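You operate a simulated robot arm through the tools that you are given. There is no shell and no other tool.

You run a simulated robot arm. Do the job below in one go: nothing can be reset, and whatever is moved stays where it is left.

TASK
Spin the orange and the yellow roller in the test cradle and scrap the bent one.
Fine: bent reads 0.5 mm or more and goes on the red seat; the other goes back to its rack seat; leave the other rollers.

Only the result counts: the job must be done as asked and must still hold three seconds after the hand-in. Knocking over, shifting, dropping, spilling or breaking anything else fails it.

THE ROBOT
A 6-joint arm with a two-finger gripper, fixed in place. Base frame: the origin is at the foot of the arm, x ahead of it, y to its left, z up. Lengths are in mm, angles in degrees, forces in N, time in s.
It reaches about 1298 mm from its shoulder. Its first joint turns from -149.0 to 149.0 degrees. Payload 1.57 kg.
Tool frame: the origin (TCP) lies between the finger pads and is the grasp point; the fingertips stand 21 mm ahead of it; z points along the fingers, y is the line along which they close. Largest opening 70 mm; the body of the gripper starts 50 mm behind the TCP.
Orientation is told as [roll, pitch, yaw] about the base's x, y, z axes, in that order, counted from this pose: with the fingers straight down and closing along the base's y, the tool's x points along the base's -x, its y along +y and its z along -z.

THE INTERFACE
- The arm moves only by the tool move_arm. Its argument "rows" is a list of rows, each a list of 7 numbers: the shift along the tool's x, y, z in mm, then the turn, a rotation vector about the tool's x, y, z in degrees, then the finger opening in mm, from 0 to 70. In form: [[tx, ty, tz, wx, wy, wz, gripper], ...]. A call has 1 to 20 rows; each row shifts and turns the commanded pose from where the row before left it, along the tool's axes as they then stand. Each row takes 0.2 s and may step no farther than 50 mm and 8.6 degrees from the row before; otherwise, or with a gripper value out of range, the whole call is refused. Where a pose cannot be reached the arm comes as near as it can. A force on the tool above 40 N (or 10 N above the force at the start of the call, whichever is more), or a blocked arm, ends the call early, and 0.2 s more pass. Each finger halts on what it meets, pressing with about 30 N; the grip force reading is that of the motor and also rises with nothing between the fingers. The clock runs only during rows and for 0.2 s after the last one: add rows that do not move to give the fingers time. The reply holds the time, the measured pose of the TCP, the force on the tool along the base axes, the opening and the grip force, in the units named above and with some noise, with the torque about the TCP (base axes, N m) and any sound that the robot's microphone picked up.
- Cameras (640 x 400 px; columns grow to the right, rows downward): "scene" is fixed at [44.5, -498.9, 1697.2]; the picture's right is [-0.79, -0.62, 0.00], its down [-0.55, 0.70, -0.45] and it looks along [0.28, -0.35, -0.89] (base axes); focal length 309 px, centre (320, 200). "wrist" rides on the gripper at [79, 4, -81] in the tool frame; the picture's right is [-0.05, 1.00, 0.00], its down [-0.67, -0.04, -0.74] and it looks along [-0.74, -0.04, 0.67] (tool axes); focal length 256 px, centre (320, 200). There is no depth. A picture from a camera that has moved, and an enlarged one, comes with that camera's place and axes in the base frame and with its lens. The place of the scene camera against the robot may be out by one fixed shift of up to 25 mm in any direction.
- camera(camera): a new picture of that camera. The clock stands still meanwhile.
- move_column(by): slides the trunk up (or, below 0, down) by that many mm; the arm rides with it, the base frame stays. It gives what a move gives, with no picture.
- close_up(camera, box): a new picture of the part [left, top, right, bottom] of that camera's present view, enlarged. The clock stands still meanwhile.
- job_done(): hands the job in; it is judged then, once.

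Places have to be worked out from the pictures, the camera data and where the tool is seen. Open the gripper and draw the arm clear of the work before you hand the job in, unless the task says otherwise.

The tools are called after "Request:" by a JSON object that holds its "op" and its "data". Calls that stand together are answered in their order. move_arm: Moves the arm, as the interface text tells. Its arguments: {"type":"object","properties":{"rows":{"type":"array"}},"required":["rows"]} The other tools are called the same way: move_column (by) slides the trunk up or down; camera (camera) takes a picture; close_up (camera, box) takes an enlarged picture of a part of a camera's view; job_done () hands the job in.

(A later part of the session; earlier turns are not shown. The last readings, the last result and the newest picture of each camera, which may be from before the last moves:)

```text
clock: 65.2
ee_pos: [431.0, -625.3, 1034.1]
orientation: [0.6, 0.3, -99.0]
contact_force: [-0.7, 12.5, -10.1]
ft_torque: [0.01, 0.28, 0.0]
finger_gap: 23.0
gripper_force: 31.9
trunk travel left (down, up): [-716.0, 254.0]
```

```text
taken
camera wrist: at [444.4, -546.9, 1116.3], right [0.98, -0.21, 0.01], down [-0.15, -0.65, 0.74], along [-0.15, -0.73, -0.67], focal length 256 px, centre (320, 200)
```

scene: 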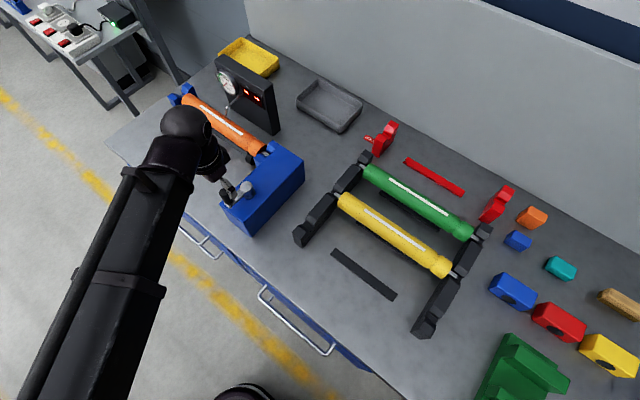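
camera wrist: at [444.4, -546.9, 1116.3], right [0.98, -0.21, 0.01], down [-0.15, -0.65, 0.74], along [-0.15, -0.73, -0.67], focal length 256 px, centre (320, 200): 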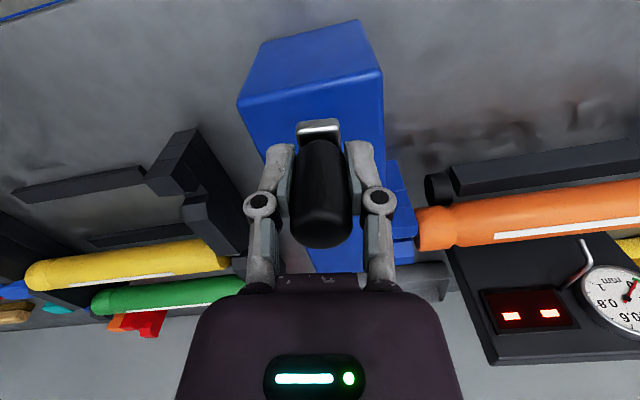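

Clockwise works: the knob moved about 7 mm freely and the dial needle stirred. I'll continue clockwise with the tool yawing along, adding 1 mm outward to relieve the radial pull.

Request:
{"op": "move_arm", "data": {"rows": [[0.5, 7.8, 0, 0, 0, 8, 15], [-0.55, 7.8, 0, 0, 0, 8, 15], [-0.55, 7.8, 0, 0, 0, 8, 15], [-0.55, 7.8, 0, 0, 0, 8, 15]]}}

Request:
{"op": "camera", "data": {"camera": "wrist"}}

Request:
{"op": "close_up", "data": {"camera": "scene", "box": [160, 50, 320, 240]}}

```text
clock: 66.2
ee_pos: [460.2, -639.3, 1033.9]
orientation: [0.6, 0.6, -131.1]
contact_force: [12.5, 12.9, -5.3]
ft_torque: [0.19, -0.12, 0.01]
finger_gap: 23.1
gripper_force: 32.1
trunk travel left (down, up): [-716.0, 254.0]
```

```text
taken
camera wrist: at [513.2, -580.5, 1116.8], right [0.72, -0.7, 0.01], down [-0.47, -0.48, 0.74], along [-0.51, -0.53, -0.67], focal length 256 px, centre (320, 200)
```

wrist: 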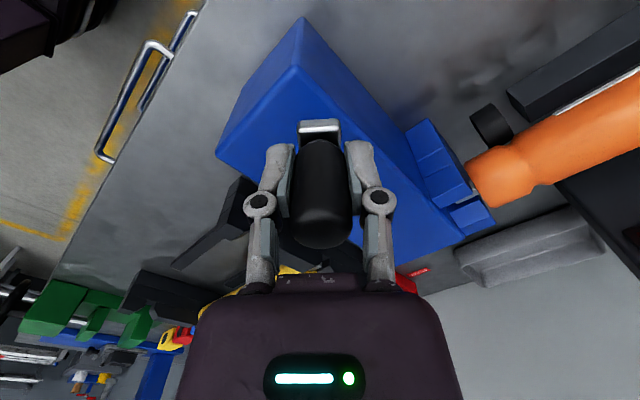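

```text
2.11 times, centred on (240, 145) of scene
camera zoom: at [44.5, -498.9, 1697.2], right [-0.79, -0.62, 0.0], down [-0.55, 0.7, -0.45], along [0.28, -0.35, -0.89], focal length 650 px, centre (488, 316)
```

zoom: 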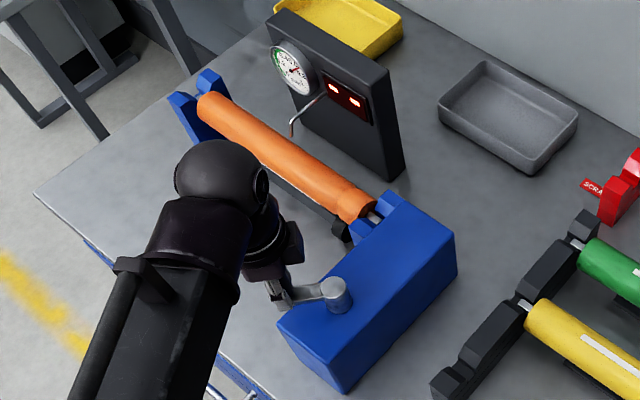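

The crank is turning and the roller spins with it, its stripe now out of view. I'll read the dial from the scene camera and keep going with a slight outward correction.

Request:
{"op": "close_up", "data": {"camera": "scene", "box": [210, 55, 270, 105]}}

Request:
{"op": "move_arm", "data": {"rows": [[0.9, 7.8, 0, 0, 0, 8, 15], [-0.55, 7.8, 0, 0, 0, 8, 15], [-0.55, 7.8, 0, 0, 0, 8, 15], [-0.55, 7.8, 0, 0, 0, 8, 15]]}}

Request:
{"op": "close_up", "data": {"camera": "scene", "box": [210, 55, 270, 105]}}

```text
8.00 times, centred on (240, 80) of scene
camera zoom: at [44.5, -498.9, 1697.2], right [-0.79, -0.62, 0.0], down [-0.55, 0.7, -0.45], along [0.28, -0.35, -0.89], focal length 2469 px, centre (960, 1160)
```

zoom: 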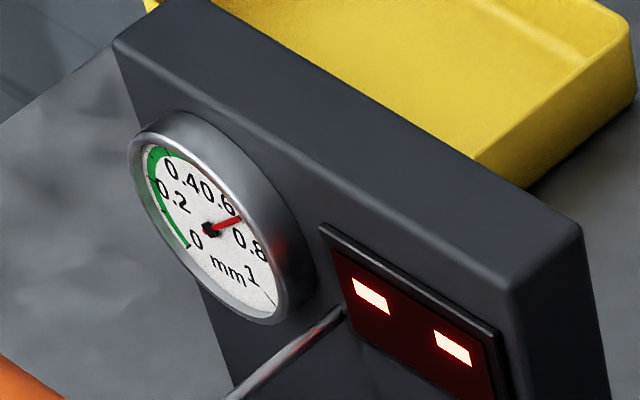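

```text
clock: 67.2
ee_pos: [478.0, -664.2, 1034.4]
orientation: [0.2, 0.7, -163.1]
contact_force: [13.7, 3.0, 4.4]
ft_torque: [-0.12, 0.29, 0.01]
finger_gap: 23.6
gripper_force: 31.7
trunk travel left (down, up): [-716.0, 254.0]
```

```text
8.00 times, centred on (240, 80) of scene
camera zoom: at [44.5, -498.9, 1697.2], right [-0.79, -0.62, 0.0], down [-0.55, 0.7, -0.45], along [0.28, -0.35, -0.89], focal length 2469 px, centre (960, 1160)
```

zoom: 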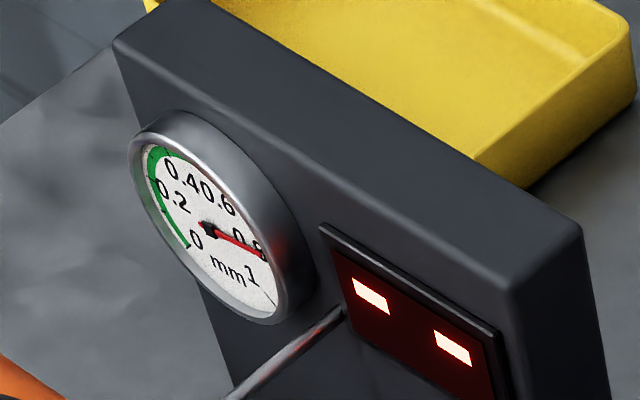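

The needle went from about 0.7 to about 0.85, so the orange is reading high. I'll continue clockwise to complete the turns and see what the display shows.

Request:
{"op": "move_arm", "data": {"rows": [[0.5, 7.8, 0, 0, 0, 8, 15], [-0.55, 7.8, 0, 0, 0, 8, 15], [-0.55, 7.8, 0, 0, 0, 8, 15]]}}

Request:
{"op": "close_up", "data": {"camera": "scene", "box": [210, 55, 270, 105]}}

Request:
{"op": "close_up", "data": {"camera": "scene", "box": [160, 50, 320, 240]}}

```text
clock: 68.0
ee_pos: [479.6, -686.9, 1033.9]
orientation: [-0.1, 0.7, 172.8]
contact_force: [8.5, -1.9, 5.7]
ft_torque: [-0.05, -0.31, 0.0]
finger_gap: 23.5
gripper_force: 31.8
trunk travel left (down, up): [-716.0, 254.0]
```

```text
8.00 times, centred on (240, 80) of scene
camera zoom: at [44.5, -498.9, 1697.2], right [-0.79, -0.62, 0.0], down [-0.55, 0.7, -0.45], along [0.28, -0.35, -0.89], focal length 2469 px, centre (960, 1160)
```

zoom: 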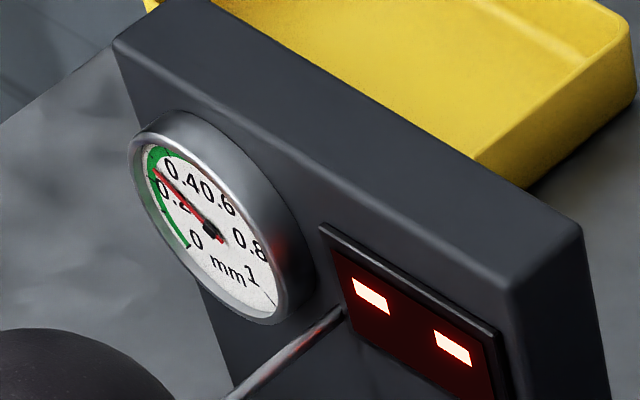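

```text
2.11 times, centred on (240, 145) of scene
camera zoom: at [44.5, -498.9, 1697.2], right [-0.79, -0.62, 0.0], down [-0.55, 0.7, -0.45], along [0.28, -0.35, -0.89], focal length 650 px, centre (488, 316)
```

zoom: 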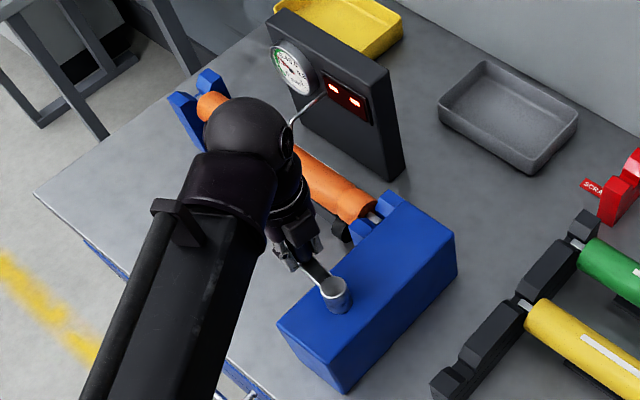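

The needle has swung back to about 0.3, so it follows the instantaneous deviation, and its peak so far is at least 0.85. I'll continue cranking.

Request:
{"op": "move_arm", "data": {"rows": [[0, 7.8, 0, 0, 0, 8, 15], [-0.55, 7.8, 0, 0, 0, 8, 15], [-0.55, 7.8, 0, 0, 0, 8, 15]]}}

Request:
{"op": "close_up", "data": {"camera": "scene", "box": [210, 55, 270, 105]}}

Request:
{"op": "move_arm", "data": {"rows": [[0, 7.8, 0, 0, 0, 8, 15], [-0.55, 7.8, 0, 0, 0, 8, 15], [-0.55, 7.8, 0, 0, 0, 8, 15]]}}

Request:
{"op": "close_up", "data": {"camera": "scene", "box": [210, 55, 270, 105]}}

Request:
{"op": "camera", "data": {"camera": "scene"}}

```text
clock: 68.8
ee_pos: [470.9, -709.2, 1034.7]
orientation: [-0.3, 0.7, 148.9]
contact_force: [1.7, -1.9, 1.6]
ft_torque: [-0.19, -0.35, 0.02]
finger_gap: 23.3
gripper_force: 31.7
trunk travel left (down, up): [-716.0, 254.0]
```

```text
8.00 times, centred on (240, 80) of scene
camera zoom: at [44.5, -498.9, 1697.2], right [-0.79, -0.62, 0.0], down [-0.55, 0.7, -0.45], along [0.28, -0.35, -0.89], focal length 2469 px, centre (960, 1160)
```

zoom: 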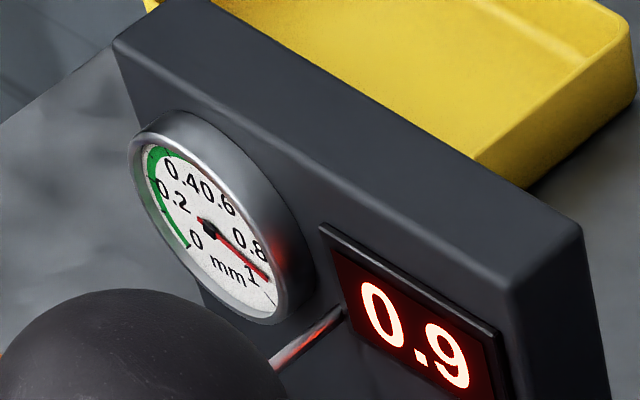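

```text
clock: 69.5
ee_pos: [446.5, -729.9, 1035.4]
orientation: [-1.0, 0.3, 125.8]
contact_force: [-3.6, 3.5, -2.8]
ft_torque: [0.09, -0.15, 0.01]
finger_gap: 23.3
gripper_force: 32.2
out of reach, approached as far as the arm can: row 3
trunk travel left (down, up): [-716.0, 254.0]
```

```text
8.00 times, centred on (240, 80) of scene
camera zoom: at [44.5, -498.9, 1697.2], right [-0.79, -0.62, 0.0], down [-0.55, 0.7, -0.45], along [0.28, -0.35, -0.89], focal length 2469 px, centre (960, 1160)
```

zoom: 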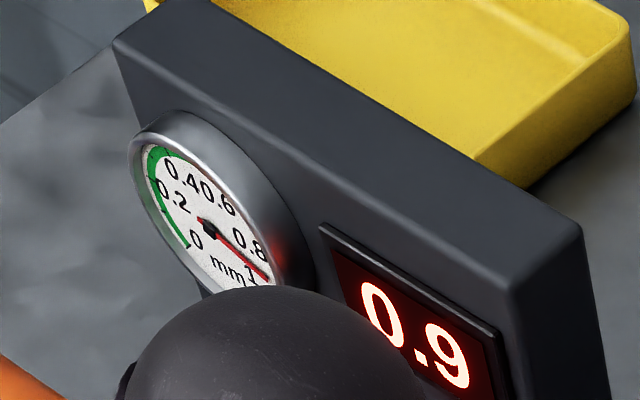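

```text
taken
```

scene: 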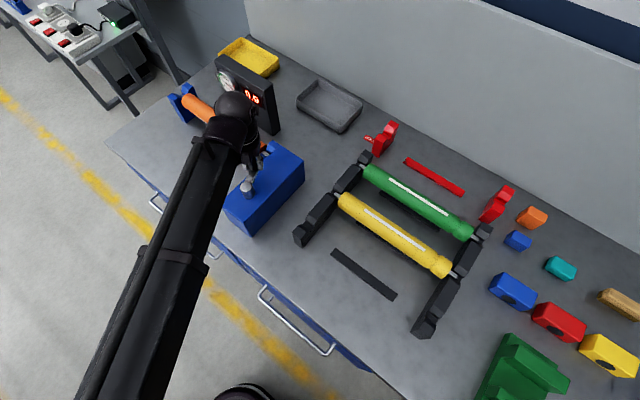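

The display locked at 0.9 mm and the dial agrees, so orange is bent. I'll release the knob, raise, and unwind the wrist to yaw 0.

Request:
{"op": "move_arm", "data": {"rows": [[0, 0, 0, 0, 0, 0, 25], [0, 0, 0, 0, 0, 0, 35], [0, 0, 0, 0, 0, 0, 50], [0, 0, 0, 0, 0, 0, 50]]}}

Request:
{"op": "camera", "data": {"camera": "wrist"}}

Request:
{"op": "move_column", "data": {"by": 69}}

```text
clock: 70.5
ee_pos: [446.6, -729.4, 1034.7]
orientation: [-0.8, 0.5, 125.7]
contact_force: [0.4, -0.4, -0.7]
ft_torque: [-0.01, 0.0, 0.06]
finger_gap: 50.2
gripper_force: 0.0
trunk travel left (down, up): [-716.0, 254.0]
```

```text
taken
camera wrist: at [487.0, -796.3, 1116.4], right [-0.84, -0.54, -0.02], down [-0.37, 0.56, 0.74], along [-0.39, 0.63, -0.67], focal length 256 px, centre (320, 200)
```

wrist: 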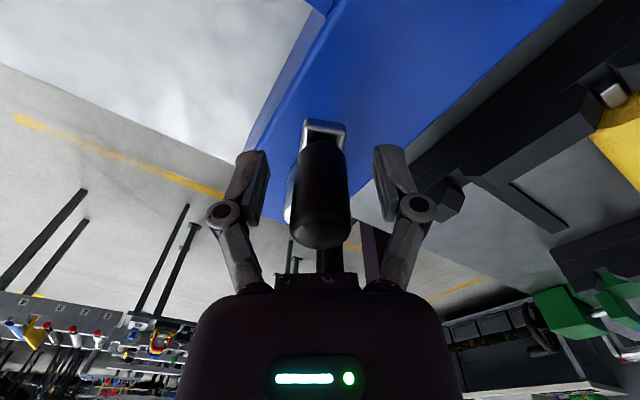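

```text
clock: 71.6
ee_pos: [445.6, -730.4, 1103.3]
orientation: [-0.9, 0.4, 125.9]
contact_force: [-0.1, -0.2, -0.6]
ft_torque: [0.0, 0.04, 0.01]
finger_gap: 50.0
gripper_force: 0.1
trunk travel left (down, up): [-785.0, 185.0]
```

The knob is released at crank angle about -65°. Now I'll unwind the wrist counter-clockwise toward yaw 0.

Request:
{"op": "move_arm", "data": {"rows": [[0, 0, 0, 0, 0, -8.36, 60], [0, 0, 0, 0, 0, -8.36, 60], [0, 0, 0, 0, 0, -8.36, 60], [0, 0, 0, 0, 0, -8.36, 60], [0, 0, 0, 0, 0, -8.36, 60], [0, 0, 0, 0, 0, -8.36, 60], [0, 0, 0, 0, 0, -8.36, 60], [0, 0, 0, 0, 0, -8.36, 60], [0, 0, 0, 0, 0, -8.36, 60], [0, 0, 0, 0, 0, -8.36, 60], [0, 0, 0, 0, 0, -8.36, 60], [0, 0, 0, 0, 0, -8.36, 60], [0, 0, 0, 0, 0, -8.36, 60], [0, 0, 0, 0, 0, -8.36, 60]]}}

Request:
{"op": "move_arm", "data": {"rows": [[0, 0, 0, 0, 0, -8.36, 60], [0, 0, 0, 0, 0, -8.36, 60], [0, 0, 0, 0, 0, -8.36, 60], [0, 0, 0, 0, 0, -8.36, 60], [0, 0, 0, 0, 0, -8.36, 60], [0, 0, 0, 0, 0, -8.36, 60], [0, 0, 0, 0, 0, -8.36, 60], [0, 0, 0, 0, 0, -8.36, 60], [0, 0, 0, 0, 0, -8.36, 60], [0, 0, 0, 0, 0, -8.36, 60], [0, 0, 0, 0, 0, -8.36, 60], [0, 0, 0, 0, 0, -8.36, 60], [0, 0, 0, 0, 0, -8.36, 60], [0, 0, 0, 0, 0, -8.36, 60], [0, 0, 0, 0, 0, 0, 60]]}}

```text
clock: 74.6
ee_pos: [446.3, -729.2, 1103.1]
orientation: [0.7, 0.6, -116.9]
contact_force: [1.0, 0.0, 0.7]
ft_torque: [0.03, 0.0, 0.01]
finger_gap: 60.1
gripper_force: 0.0
trunk travel left (down, up): [-785.0, 185.0]
```

```text
clock: 77.8
ee_pos: [447.0, -731.3, 1104.4]
orientation: [0.2, -0.9, 0.0]
contact_force: [0.6, 0.2, -0.1]
ft_torque: [0.0, 0.02, 0.01]
finger_gap: 60.0
gripper_force: 0.0
trunk travel left (down, up): [-785.0, 185.0]
```

Yaw is back at 0 with a residual -0.9° pitch left from the force stop. I'll correct that and move back over the cradle's grip point.

Request:
{"op": "move_arm", "data": {"rows": [[0, 0, 0, 0.2, 0.9, 0, 60], [-40.74, -15.8, 0, 0, 0, 0, 66], [-40.74, -15.8, 0, 0, 0, 0, 66], [-40.74, -15.8, 0, 0, 0, 0, 66], [-40.74, -15.8, 0, 0, 0, 0, 66], [-40.74, -15.8, 0, 0, 0, 0, 66], [0, 0, 0, 0, 0, 0, 66]]}}

Request:
{"op": "camera", "data": {"camera": "wrist"}}

Request:
{"op": "close_up", "data": {"camera": "scene", "box": [160, 50, 320, 240]}}

```text
clock: 79.4
ee_pos: [651.1, -810.5, 1102.8]
orientation: [0.0, 0.1, -0.1]
contact_force: [-0.6, -0.6, 0.6]
ft_torque: [0.0, -0.03, 0.0]
finger_gap: 66.1
gripper_force: 0.1
trunk travel left (down, up): [-785.0, 185.0]
```

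```text
taken
camera wrist: at [570.4, -804.6, 1185.2], right [0.05, 1.0, 0.0], down [0.67, -0.04, 0.75], along [0.74, -0.04, -0.67], focal length 256 px, centre (320, 200)
```

wrist: 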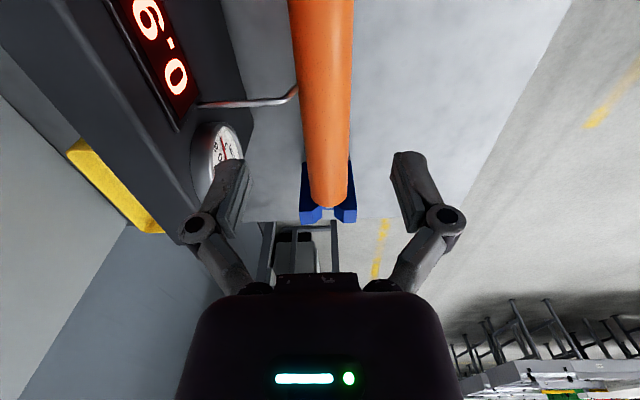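

```text
2.11 times, centred on (240, 145) of scene
camera zoom: at [44.5, -498.9, 1697.2], right [-0.79, -0.62, 0.0], down [-0.55, 0.7, -0.45], along [0.28, -0.35, -0.89], focal length 650 px, centre (488, 316)
```

zoom: 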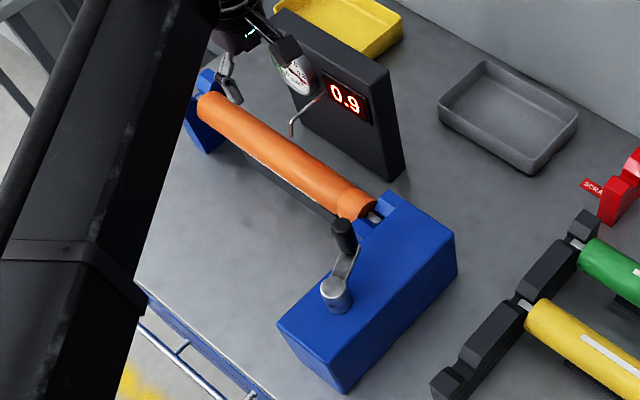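

The display still shows 0.9 and orange sits properly in the cradle. Before moving it I'll survey the red seat with an empty gripper, going to about (140,-1085) at this safe height.

Request:
{"op": "move_arm", "data": {"rows": [[48, 0, 0, 0, 0, 0, 66], [48, 0, 0, 0, 0, 0, 66], [48, 0, 0, 0, 0, 0, 66], [48, 0, 0, 0, 0, 0, 66], [48, 0, 0, 0, 0, 0, 66], [30, -30.5, 0, 0, 0, 0, 66], [30, -30.5, 0, 0, 0, 0, 66], [30, -30.5, 0, 0, 0, 0, 66], [30, -30.5, 0, 0, 0, 0, 66], [30, -30.5, 0, 0, 0, 0, 66], [30, -30.5, 0, 0, 0, 0, 66], [30, -30.5, 0, 0, 0, 0, 66], [30, -30.5, 0, 0, 0, 0, 66], [30, -30.5, 0, 0, 0, 0, 66], [0, 0, 0, 0, 0, 0, 66]]}}

Request:
{"op": "close_up", "data": {"camera": "wrist", "box": [220, 90, 420, 270]}}

Request:
{"op": "camera", "data": {"camera": "scene"}}

```text
clock: 82.6
ee_pos: [139.3, -1084.3, 1103.2]
orientation: [0.0, -0.1, -0.1]
contact_force: [-0.4, 0.4, 0.6]
ft_torque: [-0.03, -0.01, 0.01]
finger_gap: 65.9
gripper_force: 0.1
trunk travel left (down, up): [-785.0, 185.0]
```

```text
2.22 times, centred on (320, 180) of wrist
camera zoom: at [58.7, -1078.2, 1185.1], right [0.05, 1.0, 0.0], down [0.67, -0.04, 0.75], along [0.74, -0.04, -0.67], focal length 569 px, centre (320, 244)
```

zoom: 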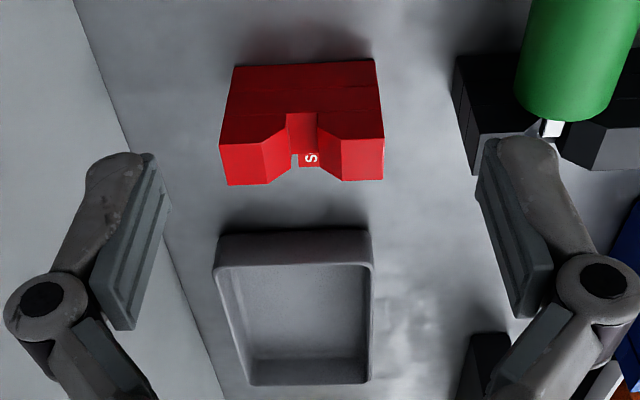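

```text
taken
```

scene: 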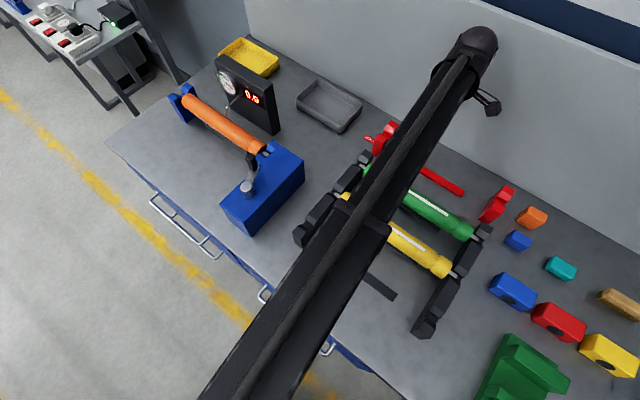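

The red far post's V is clearly visible. I'll lower 40 mm for a second view to get its height by parallax.

Request:
{"op": "move_column", "data": {"by": -40}}

Request:
{"op": "close_up", "data": {"camera": "wrist", "box": [220, 90, 420, 270]}}

```text
clock: 83.5
ee_pos: [140.2, -1084.2, 1063.5]
orientation: [0.0, 0.0, 0.0]
contact_force: [-0.8, -0.5, 0.0]
ft_torque: [0.03, 0.01, 0.02]
finger_gap: 65.9
gripper_force: 0.0
trunk travel left (down, up): [-745.0, 225.0]
```

```text
2.22 times, centred on (320, 180) of wrist
camera zoom: at [58.6, -1078.2, 1144.9], right [0.05, 1.0, 0.0], down [0.67, -0.04, 0.75], along [0.74, -0.04, -0.67], focal length 569 px, centre (320, 244)
```

zoom: 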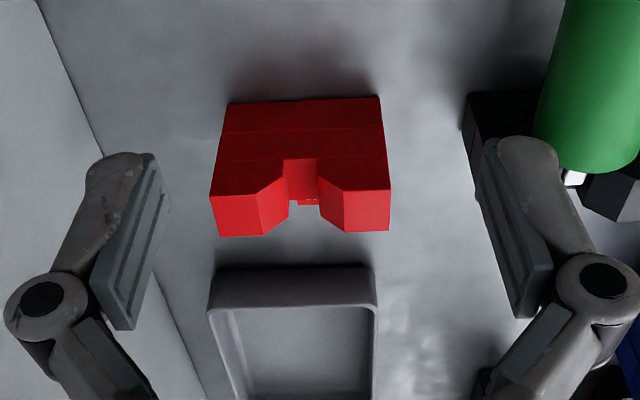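

The far red post spans x≈246–275 with top z≈942 and V centre y≈-1097 in the camera frame. Next I'll view the near red post from x≈-212.

Request:
{"op": "move_arm", "data": {"rows": [[44, 0, 0, 0, 0, 0, 66], [44, 0, 0, 0, 0, 0, 66], [44, 0, 0, 0, 0, 0, 66], [44, 0, 0, 0, 0, 0, 66], [44, 0, 0, 0, 0, 0, 66], [44, 0, 0, 0, 0, 0, 66], [44, 0, 0, 0, 0, 0, 66], [44, 0, 0, 0, 0, 0, 66], [0, 0, 0, 0, 0, 0, 66]]}}

Request:
{"op": "close_up", "data": {"camera": "wrist", "box": [220, 90, 420, 270]}}

Request:
{"op": "move_column", "data": {"by": 40}}

Request:
{"op": "close_up", "data": {"camera": "wrist", "box": [220, 90, 420, 270]}}

Request:
{"op": "camera", "data": {"camera": "wrist"}}

```text
clock: 85.5
ee_pos: [-213.5, -1080.5, 1062.9]
orientation: [-0.1, 0.1, 0.0]
contact_force: [-0.3, 0.7, -0.3]
ft_torque: [-0.02, -0.02, -0.01]
finger_gap: 66.1
gripper_force: 0.0
trunk travel left (down, up): [-745.0, 225.0]
```

```text
2.22 times, centred on (320, 180) of wrist
camera zoom: at [-293.7, -1075.2, 1144.7], right [0.05, 1.0, 0.0], down [0.67, -0.03, 0.75], along [0.74, -0.04, -0.67], focal length 569 px, centre (320, 244)
```

zoom: 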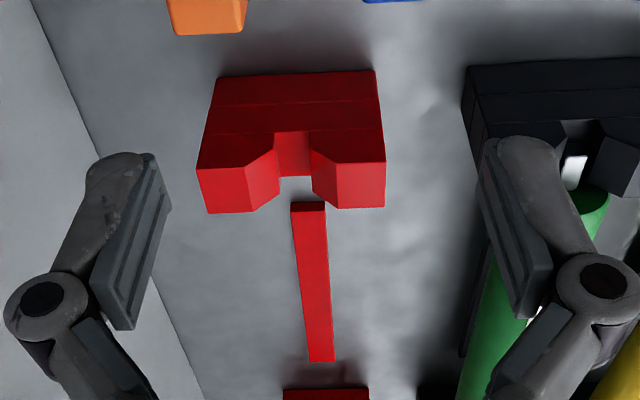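

```text
clock: 86.3
ee_pos: [-213.7, -1080.8, 1103.3]
orientation: [-0.1, -0.1, 0.0]
contact_force: [0.6, 0.5, -0.1]
ft_torque: [-0.01, 0.01, 0.03]
finger_gap: 65.9
gripper_force: 0.0
trunk travel left (down, up): [-785.0, 185.0]
```

```text
2.22 times, centred on (320, 180) of wrist
camera zoom: at [-294.0, -1075.2, 1184.6], right [0.05, 1.0, 0.0], down [0.67, -0.04, 0.75], along [0.74, -0.04, -0.67], focal length 569 px, centre (320, 244)
```

zoom: 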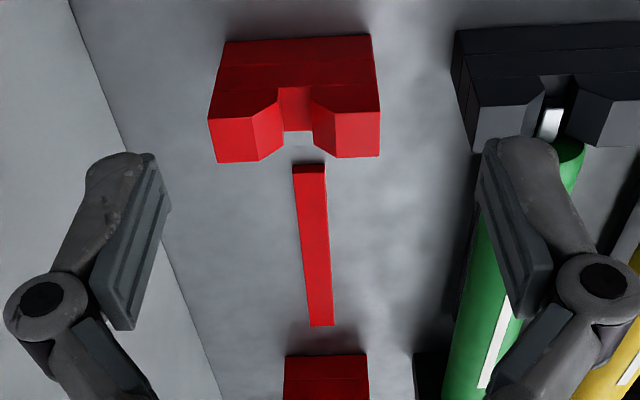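

```text
taken
camera wrist: at [-294.0, -1075.2, 1184.6], right [0.05, 1.0, 0.0], down [0.67, -0.04, 0.75], along [0.74, -0.04, -0.67], focal length 256 px, centre (320, 200)
```

wrist: 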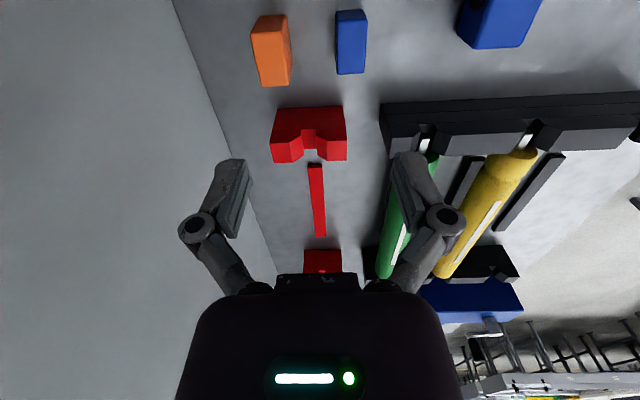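

The near red post spans x≈-125 to -95 with its V at the same y≈-1097, so the seat centre is x≈75.5. Now I'll return over the orange roller in the cradle.

Request:
{"op": "move_arm", "data": {"rows": [[-38, 30.18, 0, 0, 0, 0, 66], [-38, 30.18, 0, 0, 0, 0, 66], [-38, 30.18, 0, 0, 0, 0, 66], [-38, 30.18, 0, 0, 0, 0, 66], [-38, 30.18, 0, 0, 0, 0, 66], [-38, 30.18, 0, 0, 0, 0, 66], [-38, 30.18, 0, 0, 0, 0, 66], [-38, 30.18, 0, 0, 0, 0, 66], [-38, 30.18, 0, 0, 0, 0, 66], [-47.4, 0, 0, 0, 0, 0, 66], [-47.4, 0, 0, 0, 0, 0, 66], [-47.4, 0, 0, 0, 0, 0, 66], [-47.4, 0, 0, 0, 0, 0, 66], [-47.4, 0, 0, 0, 0, 0, 66], [-47.4, 0, 0, 0, 0, 0, 66], [-47.4, 0, 0, 0, 0, 0, 66], [-47.4, 0, 0, 0, 0, 0, 66], [-47.4, 0, 0, 0, 0, 0, 66], [-47.4, 0, 0, 0, 0, 0, 66], [-47.4, 0, 0, 0, 0, 0, 66]]}}

Request:
{"op": "move_arm", "data": {"rows": [[0, 0, 0, 0, 0, 0, 66], [0, 0, 0, 0, 0, 0, 66]]}}

Request:
{"op": "camera", "data": {"camera": "wrist"}}

```text
clock: 90.5
ee_pos: [654.1, -810.1, 1102.7]
orientation: [-0.2, 0.0, -0.1]
contact_force: [0.1, 0.6, -0.2]
ft_torque: [0.02, -0.01, -0.03]
finger_gap: 65.9
gripper_force: 0.0
trunk travel left (down, up): [-785.0, 185.0]
```

```text
clock: 91.1
ee_pos: [652.6, -809.5, 1103.3]
orientation: [-0.1, 0.0, -0.2]
contact_force: [-0.2, -0.3, 0.2]
ft_torque: [-0.01, 0.04, 0.01]
finger_gap: 66.0
gripper_force: 0.1
trunk travel left (down, up): [-785.0, 185.0]
```

```text
taken
camera wrist: at [571.3, -803.5, 1185.0], right [0.05, 1.0, 0.0], down [0.67, -0.04, 0.75], along [0.74, -0.04, -0.67], focal length 256 px, centre (320, 200)
```

wrist: 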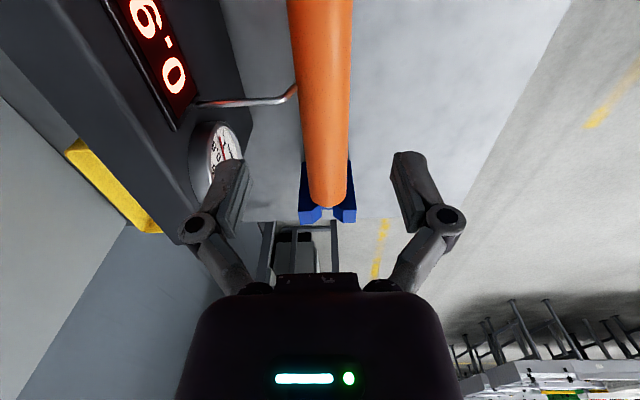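

I'm 2.4 mm too far in +x compared with the earlier grip. I'll correct that and lower onto the orange roller at the same grip height.

Request:
{"op": "move_arm", "data": {"rows": [[2.4, -0.5, 0, 0, 0, -0.15, 66], [0, 0, 0, 0, 0, 0, 66]]}}

Request:
{"op": "move_column", "data": {"by": -100}}

Request:
{"op": "camera", "data": {"camera": "wrist"}}

Request:
{"op": "move_column", "data": {"by": -60}}

Request:
{"op": "close_up", "data": {"camera": "wrist", "box": [180, 60, 460, 280]}}

```text
clock: 91.7
ee_pos: [649.5, -809.6, 1103.0]
orientation: [-0.1, 0.0, 0.0]
contact_force: [-0.4, 0.5, 0.2]
ft_torque: [0.02, -0.02, -0.01]
finger_gap: 66.0
gripper_force: 0.0
trunk travel left (down, up): [-785.0, 185.0]
```

```text
clock: 93.0
ee_pos: [649.1, -810.1, 1004.7]
orientation: [-0.1, 0.0, 0.1]
contact_force: [-0.4, 0.0, 0.4]
ft_torque: [0.0, 0.0, 0.02]
finger_gap: 65.9
gripper_force: 0.0
trunk travel left (down, up): [-685.0, 285.0]
```

```text
taken
camera wrist: at [568.8, -804.6, 1085.0], right [0.05, 1.0, 0.0], down [0.67, -0.03, 0.75], along [0.74, -0.04, -0.67], focal length 256 px, centre (320, 200)
```

wrist: 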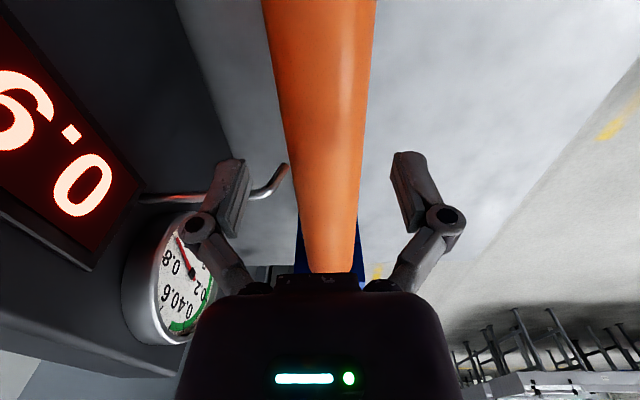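

```text
clock: 94.0
ee_pos: [649.7, -810.0, 944.5]
orientation: [-0.1, -0.1, 0.1]
contact_force: [-0.6, -0.9, -0.1]
ft_torque: [-0.01, 0.0, -0.01]
finger_gap: 66.0
gripper_force: 0.1
trunk travel left (down, up): [-625.0, 345.0]
```

```text
1.82 times, centred on (320, 170) of wrist
camera zoom: at [568.8, -804.6, 1025.0], right [0.05, 1.0, 0.0], down [0.67, -0.03, 0.75], along [0.74, -0.04, -0.67], focal length 465 px, centre (320, 254)
```

zoom: 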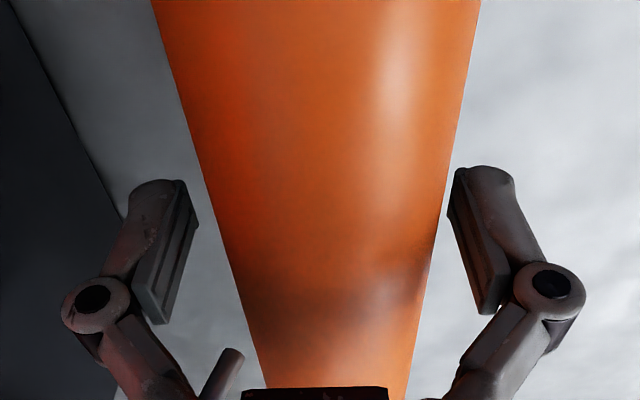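

The roller sits about 1.2 mm to the +y side of centre between the pads. I'll adjust, then grip with target 0.

Request:
{"op": "move_arm", "data": {"rows": [[0, 1.2, 0, 0, 0, 0, 60], [0, 0, 0, 0, 0, 0, 52], [0, 0, 0, 0, 0, 0, 40], [0, 0, 0, 0, 0, 0, 20], [0, 0, 0, 0, 0, 0, 0], [0, 0, 0, 0, 0, 0, 0], [0, 0, 0, 0, 0, 0, 0]]}}

Request:
{"op": "move_column", "data": {"by": 2}}

Request:
{"op": "move_column", "data": {"by": 3}}

```text
clock: 95.6
ee_pos: [649.8, -807.9, 943.6]
orientation: [-0.1, 0.1, 0.1]
contact_force: [-0.3, 0.0, 0.9]
ft_torque: [0.05, 0.01, 0.18]
finger_gap: 48.7
gripper_force: 29.7
trunk travel left (down, up): [-625.0, 345.0]
```

```text
clock: 96.1
ee_pos: [649.4, -809.7, 945.0]
orientation: [0.1, -0.1, 0.1]
contact_force: [0.3, 0.3, -0.7]
ft_torque: [0.02, 0.06, 0.01]
finger_gap: 48.0
gripper_force: 30.5
trunk travel left (down, up): [-627.0, 343.0]
```

```text
clock: 96.7
ee_pos: [649.3, -809.8, 947.7]
orientation: [0.0, 0.0, 0.1]
contact_force: [0.3, -0.3, -5.7]
ft_torque: [0.0, 0.11, -0.01]
finger_gap: 48.5
gripper_force: 29.8
trunk travel left (down, up): [-630.0, 340.0]
```

Lifted at 5.7 N. I'll raise with a small +y shift to stay off the feeler, mirroring the way in, then go to carry height.

Request:
{"op": "move_column", "data": {"by": 11}}

Request:
{"op": "move_arm", "data": {"rows": [[0, 3, 0, 0, 0, 0, 0], [0, 3, 0, 0, 0, 0, 0], [0, 0, 0, 0, 0, 0, 0]]}}

Request:
{"op": "move_column", "data": {"by": 40}}

Request:
{"op": "move_column", "data": {"by": 114}}

Request:
{"op": "camera", "data": {"camera": "scene"}}

```text
clock: 97.2
ee_pos: [649.2, -809.3, 957.7]
orientation: [-0.1, -0.1, 0.1]
contact_force: [-0.2, 0.1, -5.7]
ft_torque: [0.0, 0.1, 0.02]
finger_gap: 48.4
gripper_force: 30.1
trunk travel left (down, up): [-641.0, 329.0]
```

```text
clock: 98.0
ee_pos: [648.5, -805.0, 959.2]
orientation: [-0.3, 0.0, 0.0]
contact_force: [5.7, -19.0, 7.9]
ft_torque: [0.01, -0.25, -0.53]
finger_gap: 48.5
gripper_force: 30.1
trunk travel left (down, up): [-641.0, 329.0]
```

```text
clock: 98.9
ee_pos: [648.9, -802.8, 998.0]
orientation: [0.0, -0.1, 0.1]
contact_force: [-0.3, -0.4, -5.8]
ft_torque: [0.02, 0.1, 0.0]
finger_gap: 48.8
gripper_force: 30.2
trunk travel left (down, up): [-681.0, 289.0]
```

```text
clock: 100.3
ee_pos: [650.1, -803.3, 1112.4]
orientation: [0.0, 0.1, 0.2]
contact_force: [-0.3, 0.4, -5.4]
ft_torque: [0.0, 0.09, -0.01]
finger_gap: 48.4
gripper_force: 29.9
trunk travel left (down, up): [-795.0, 175.0]
```

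```text
taken
```

scene: 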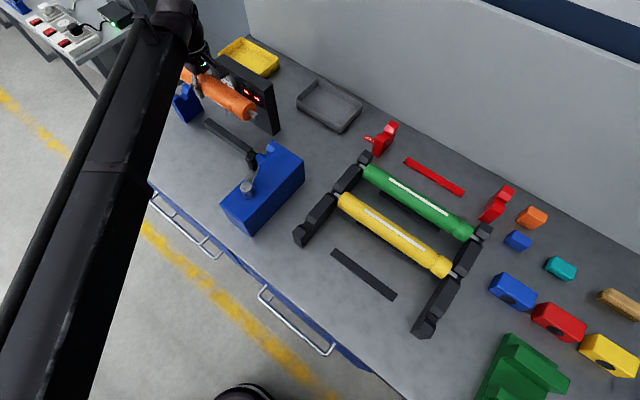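

The sideways shift brushed the V slope briefly (19 N), but the roller is still held level at carry height and the display has reset. I'll carry it to over the red seat at about (62,-1098).

Request:
{"op": "move_arm", "data": {"rows": [[40, 0, 0, 0, 0, 0, 0], [40, 0, 0, 0, 0, 0, 0], [40, 0, 0, 0, 0, 0, 0], [40, 0, 0, 0, 0, 0, 0], [40, 0, 0, 0, 0, 0, 0], [40, 0, 0, 0, 0, 0, 0], [40, 0, 0, 0, 0, 0, 0], [40, 0, 0, 0, 0, 0, 0], [40, 0, 0, 0, 0, 0, 0], [40, 0, 0, 0, 0, 0, 0], [18.8, -29.55, 0, 0, 0, 0, 0], [18.8, -29.55, 0, 0, 0, 0, 0], [18.8, -29.55, 0, 0, 0, 0, 0], [18.8, -29.55, 0, 0, 0, 0, 0], [18.8, -29.55, 0, 0, 0, 0, 0], [18.8, -29.55, 0, 0, 0, 0, 0], [18.8, -29.55, 0, 0, 0, 0, 0], [18.8, -29.55, 0, 0, 0, 0, 0], [18.8, -29.55, 0, 0, 0, 0, 0], [18.8, -29.55, 0, 0, 0, 0, 0]]}}

Request:
{"op": "move_column", "data": {"by": -100}}

Request:
{"op": "camera", "data": {"camera": "wrist"}}

Request:
{"op": "close_up", "data": {"camera": "scene", "box": [340, 100, 540, 240]}}

```text
clock: 104.5
ee_pos: [59.8, -1098.8, 1112.4]
orientation: [0.0, 0.1, 0.1]
contact_force: [0.4, -0.2, -6.0]
ft_torque: [0.02, 0.07, -0.01]
finger_gap: 48.6
gripper_force: 29.8
trunk travel left (down, up): [-795.0, 175.0]
```

```text
clock: 105.8
ee_pos: [60.3, -1099.2, 1011.7]
orientation: [0.0, 0.0, 0.1]
contact_force: [-0.2, 0.0, -4.8]
ft_torque: [0.04, 0.1, -0.02]
finger_gap: 48.5
gripper_force: 29.8
trunk travel left (down, up): [-695.0, 275.0]
```

```text
taken
camera wrist: at [-21.3, -1093.0, 1094.4], right [0.05, 1.0, 0.0], down [0.67, -0.03, 0.75], along [0.74, -0.04, -0.67], focal length 256 px, centre (320, 200)
```

wrist: 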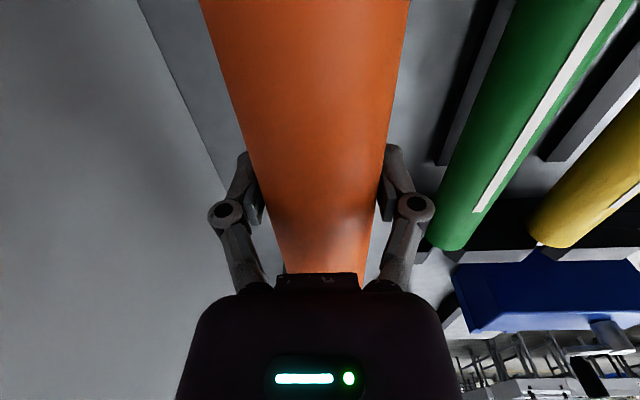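

```text
2.86 times, centred on (440, 170) of scene
camera zoom: at [44.5, -498.9, 1697.2], right [-0.79, -0.62, 0.0], down [-0.55, 0.7, -0.45], along [0.28, -0.35, -0.89], focal length 882 px, centre (-23, 286)
```

zoom: 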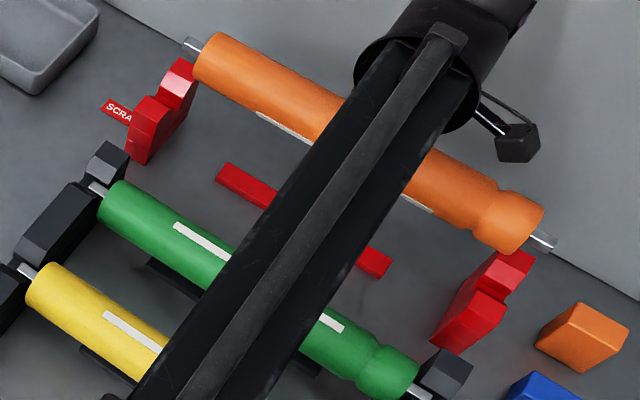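

Position is within about 1.5 mm in x; I'll correct that and lower until the stubs are just above the red posts, then check both ends.

Request:
{"op": "move_arm", "data": {"rows": [[-1.5, 0, 0, 0, 0, 0, 0], [0, 0, 0, 0, 0, 0, 0]]}}

Request:
{"op": "move_column", "data": {"by": -64}}

Request:
{"op": "close_up", "data": {"camera": "scene", "box": [360, 100, 440, 160]}}

Request:
{"op": "close_up", "data": {"camera": "scene", "box": [460, 160, 540, 230]}}

```text
clock: 106.5
ee_pos: [61.4, -1098.5, 1013.3]
orientation: [-0.1, 0.0, 0.0]
contact_force: [0.1, 0.0, -5.8]
ft_torque: [-0.03, 0.09, -0.03]
finger_gap: 48.4
gripper_force: 29.9
trunk travel left (down, up): [-695.0, 275.0]
```

```text
clock: 107.5
ee_pos: [61.9, -1098.4, 949.6]
orientation: [0.1, 0.0, 0.1]
contact_force: [0.7, 0.3, -4.8]
ft_torque: [-0.01, 0.08, -0.03]
finger_gap: 48.7
gripper_force: 29.8
trunk travel left (down, up): [-631.0, 339.0]
```

```text
6.67 times, centred on (400, 130) of scene
camera zoom: at [44.5, -498.9, 1697.2], right [-0.79, -0.62, 0.0], down [-0.55, 0.7, -0.45], along [0.28, -0.35, -0.89], focal length 2057 px, centre (-213, 667)
```

zoom: 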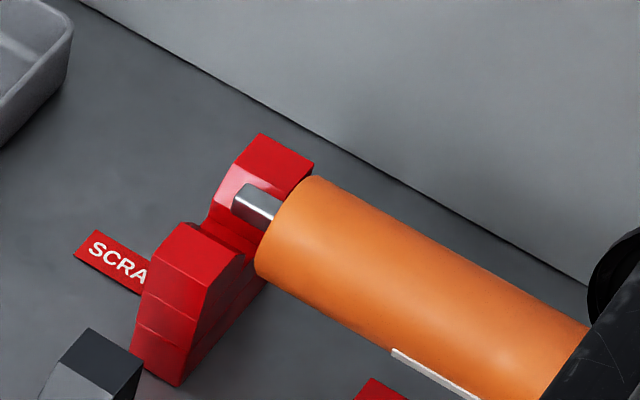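

```text
5.71 times, centred on (500, 195) of scene
camera zoom: at [44.5, -498.9, 1697.2], right [-0.79, -0.62, 0.0], down [-0.55, 0.7, -0.45], along [0.28, -0.35, -0.89], focal length 1764 px, centre (-709, 229)
```

zoom: 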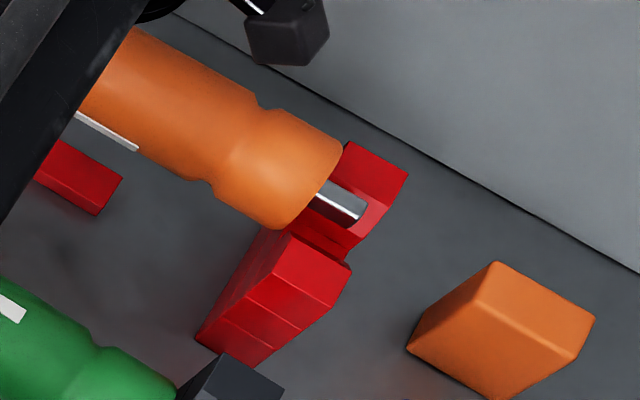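

Both stubs line up with the red notches. I'll lower gradually.

Request:
{"op": "move_column", "data": {"by": -12}}

Request:
{"op": "move_column", "data": {"by": -6}}

Request:
{"op": "close_up", "data": {"camera": "scene", "box": [360, 100, 440, 160]}}

Request:
{"op": "close_up", "data": {"camera": "scene", "box": [460, 160, 540, 230]}}

```text
clock: 108.1
ee_pos: [61.2, -1100.0, 937.7]
orientation: [0.0, -0.1, 0.1]
contact_force: [0.3, -0.8, -5.8]
ft_torque: [-0.02, 0.07, -0.01]
finger_gap: 48.4
gripper_force: 30.0
trunk travel left (down, up): [-619.0, 351.0]
```

```text
clock: 108.6
ee_pos: [60.6, -1099.3, 930.6]
orientation: [0.0, -0.1, 0.1]
contact_force: [-0.2, -0.5, -5.3]
ft_torque: [-0.02, 0.07, -0.02]
finger_gap: 49.0
gripper_force: 30.6
trunk travel left (down, up): [-613.0, 357.0]
```

```text
6.67 times, centred on (400, 130) of scene
camera zoom: at [44.5, -498.9, 1697.2], right [-0.79, -0.62, 0.0], down [-0.55, 0.7, -0.45], along [0.28, -0.35, -0.89], focal length 2057 px, centre (-213, 667)
```

zoom: 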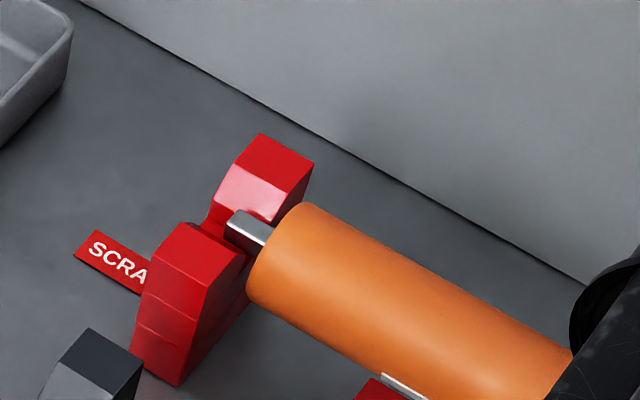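

```text
5.71 times, centred on (500, 195) of scene
camera zoom: at [44.5, -498.9, 1697.2], right [-0.79, -0.62, 0.0], down [-0.55, 0.7, -0.45], along [0.28, -0.35, -0.89], focal length 1764 px, centre (-709, 229)
```

zoom: 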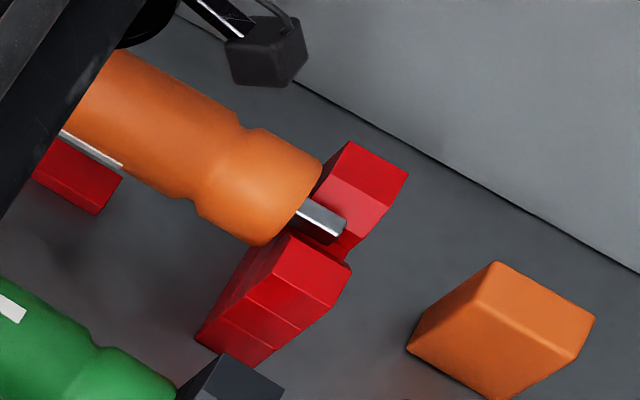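

Both stubs are within the notches. Continuing down in 3 mm then 2 mm steps, watching forces.

Request:
{"op": "move_column", "data": {"by": -3}}

Request:
{"op": "move_column", "data": {"by": -2}}

Request:
{"op": "move_column", "data": {"by": -2}}

```text
clock: 109.2
ee_pos: [61.9, -1098.7, 927.7]
orientation: [0.0, 0.2, 0.1]
contact_force: [1.1, -0.7, -5.8]
ft_torque: [-0.01, 0.08, 0.01]
finger_gap: 48.5
gripper_force: 30.0
trunk travel left (down, up): [-610.0, 360.0]
```

```text
clock: 109.7
ee_pos: [61.1, -1098.2, 925.0]
orientation: [0.1, 0.0, 0.1]
contact_force: [0.6, -0.2, -4.3]
ft_torque: [0.0, 0.13, 0.0]
finger_gap: 48.6
gripper_force: 30.0
trunk travel left (down, up): [-608.0, 362.0]
```

```text
clock: 110.2
ee_pos: [61.0, -1098.3, 922.8]
orientation: [0.1, 0.0, 0.0]
contact_force: [0.4, -0.4, -5.6]
ft_torque: [-0.01, 0.09, 0.0]
finger_gap: 48.6
gripper_force: 30.2
trunk travel left (down, up): [-606.0, 364.0]
```

Still free at T=-606. Continuing.

Request:
{"op": "move_column", "data": {"by": -2}}

Request:
{"op": "move_column", "data": {"by": -2}}

Request:
{"op": "close_up", "data": {"camera": "scene", "box": [360, 100, 440, 160]}}

Request:
{"op": "close_up", "data": {"camera": "scene", "box": [460, 160, 540, 230]}}

```text
clock: 110.7
ee_pos: [61.5, -1098.5, 921.2]
orientation: [0.0, 0.0, 0.2]
contact_force: [-0.7, -0.5, -4.6]
ft_torque: [0.01, 0.07, 0.02]
finger_gap: 48.7
gripper_force: 29.6
trunk travel left (down, up): [-604.0, 366.0]
```

```text
clock: 111.2
ee_pos: [61.2, -1099.4, 919.2]
orientation: [0.0, 0.0, 0.1]
contact_force: [0.4, -0.1, -6.2]
ft_torque: [-0.01, 0.08, 0.03]
finger_gap: 48.5
gripper_force: 29.5
trunk travel left (down, up): [-602.0, 368.0]
```

```text
6.67 times, centred on (400, 130) of scene
camera zoom: at [44.5, -498.9, 1697.2], right [-0.79, -0.62, 0.0], down [-0.55, 0.7, -0.45], along [0.28, -0.35, -0.89], focal length 2057 px, centre (-213, 667)
```

zoom: 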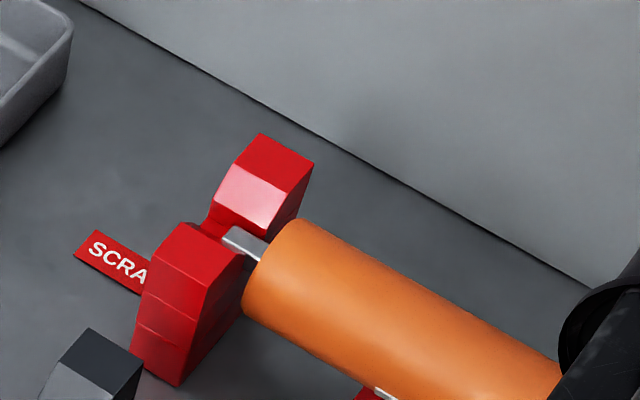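

```text
5.71 times, centred on (500, 195) of scene
camera zoom: at [44.5, -498.9, 1697.2], right [-0.79, -0.62, 0.0], down [-0.55, 0.7, -0.45], along [0.28, -0.35, -0.89], focal length 1764 px, centre (-709, 229)
```

zoom: 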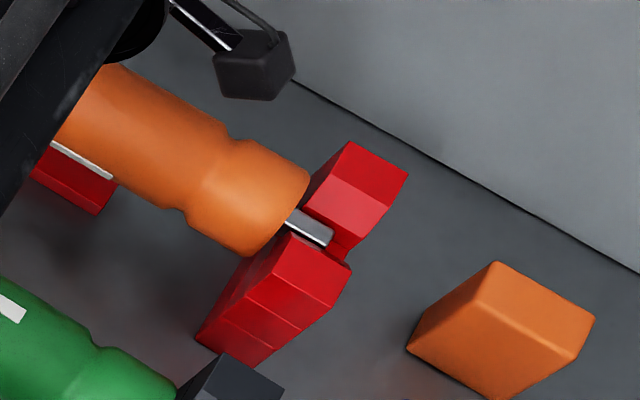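

Stubs are in the slots with no load change yet. I'll continue in small steps.

Request:
{"op": "move_column", "data": {"by": -2}}

Request:
{"op": "move_column", "data": {"by": -2}}

```text
clock: 111.8
ee_pos: [60.8, -1099.1, 918.7]
orientation: [-0.1, -0.1, 0.1]
contact_force: [1.0, -2.5, 4.6]
ft_torque: [0.08, -0.65, -0.45]
finger_gap: 48.5
gripper_force: 30.5
trunk travel left (down, up): [-600.0, 370.0]
```

```text
clock: 112.3
ee_pos: [61.4, -1097.6, 918.4]
orientation: [-0.3, 0.0, 0.1]
contact_force: [1.0, -9.3, 20.9]
ft_torque: [-0.1, 0.12, 0.21]
finger_gap: 48.7
gripper_force: 30.2
trunk travel left (down, up): [-598.0, 372.0]
```

Seated on both ends. I'll relax upward 1.5 mm and open slowly.

Request:
{"op": "move_column", "data": {"by": 1.5}}

Request:
{"op": "move_arm", "data": {"rows": [[0, 0, 0, 0, 0, 0, 47], [0, 0, 0, 0, 0, 0, 49], [0, 0, 0, 0, 0, 0, 51], [0, 0, 0, 0, 0, 0, 55], [0, 0, 0, 0, 0, 0, 60], [0, 0, 0, 0, 0, 0, 60]]}}

Request:
{"op": "close_up", "data": {"camera": "scene", "box": [360, 100, 440, 160]}}

Request:
{"op": "close_up", "data": {"camera": "scene", "box": [460, 160, 540, 230]}}

Request:
{"op": "camera", "data": {"camera": "wrist"}}

```text
clock: 112.8
ee_pos: [60.9, -1099.1, 918.6]
orientation: [-0.1, 0.0, 0.1]
contact_force: [1.0, -5.3, 9.2]
ft_torque: [-0.13, 0.03, -0.14]
finger_gap: 48.6
gripper_force: 29.6
trunk travel left (down, up): [-599.0, 371.0]
```

```text
clock: 114.2
ee_pos: [60.2, -1098.7, 919.9]
orientation: [-0.1, 0.0, 0.1]
contact_force: [-0.5, 0.3, 0.1]
ft_torque: [-0.01, 0.0, 0.02]
finger_gap: 59.7
gripper_force: 0.0
trunk travel left (down, up): [-599.0, 371.0]
```

```text
6.67 times, centred on (400, 130) of scene
camera zoom: at [44.5, -498.9, 1697.2], right [-0.79, -0.62, 0.0], down [-0.55, 0.7, -0.45], along [0.28, -0.35, -0.89], focal length 2057 px, centre (-213, 667)
```

zoom: 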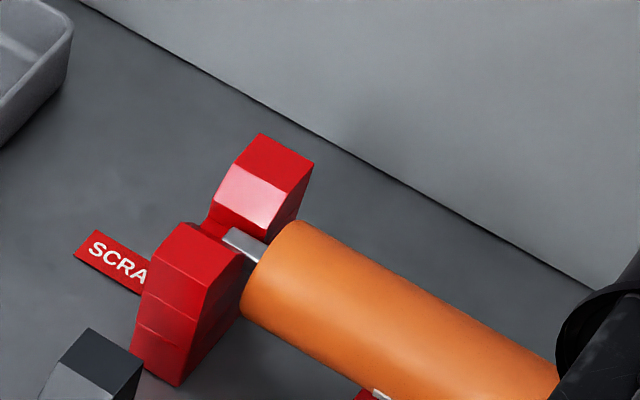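

```text
5.71 times, centred on (500, 195) of scene
camera zoom: at [44.5, -498.9, 1697.2], right [-0.79, -0.62, 0.0], down [-0.55, 0.7, -0.45], along [0.28, -0.35, -0.89], focal length 1764 px, centre (-709, 229)
```

zoom: 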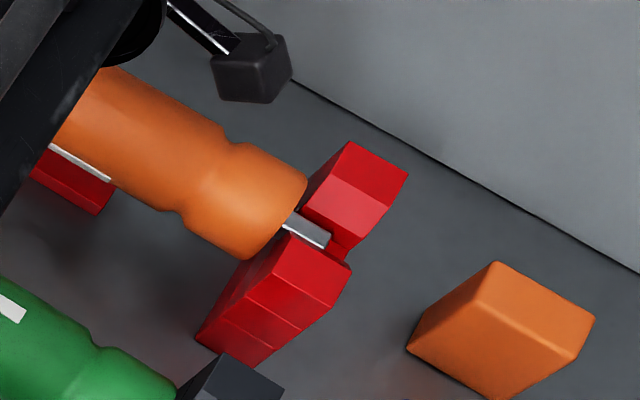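

```text
taken
camera wrist: at [-19.5, -1092.9, 999.3], right [0.05, 1.0, 0.0], down [0.67, -0.03, 0.75], along [0.74, -0.04, -0.67], focal length 256 px, centre (320, 200)
```

wrist: 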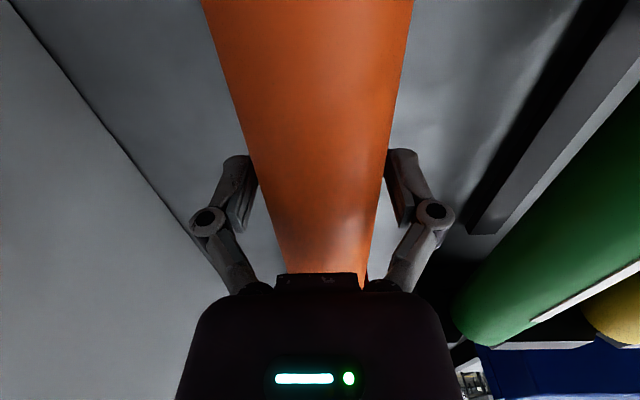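

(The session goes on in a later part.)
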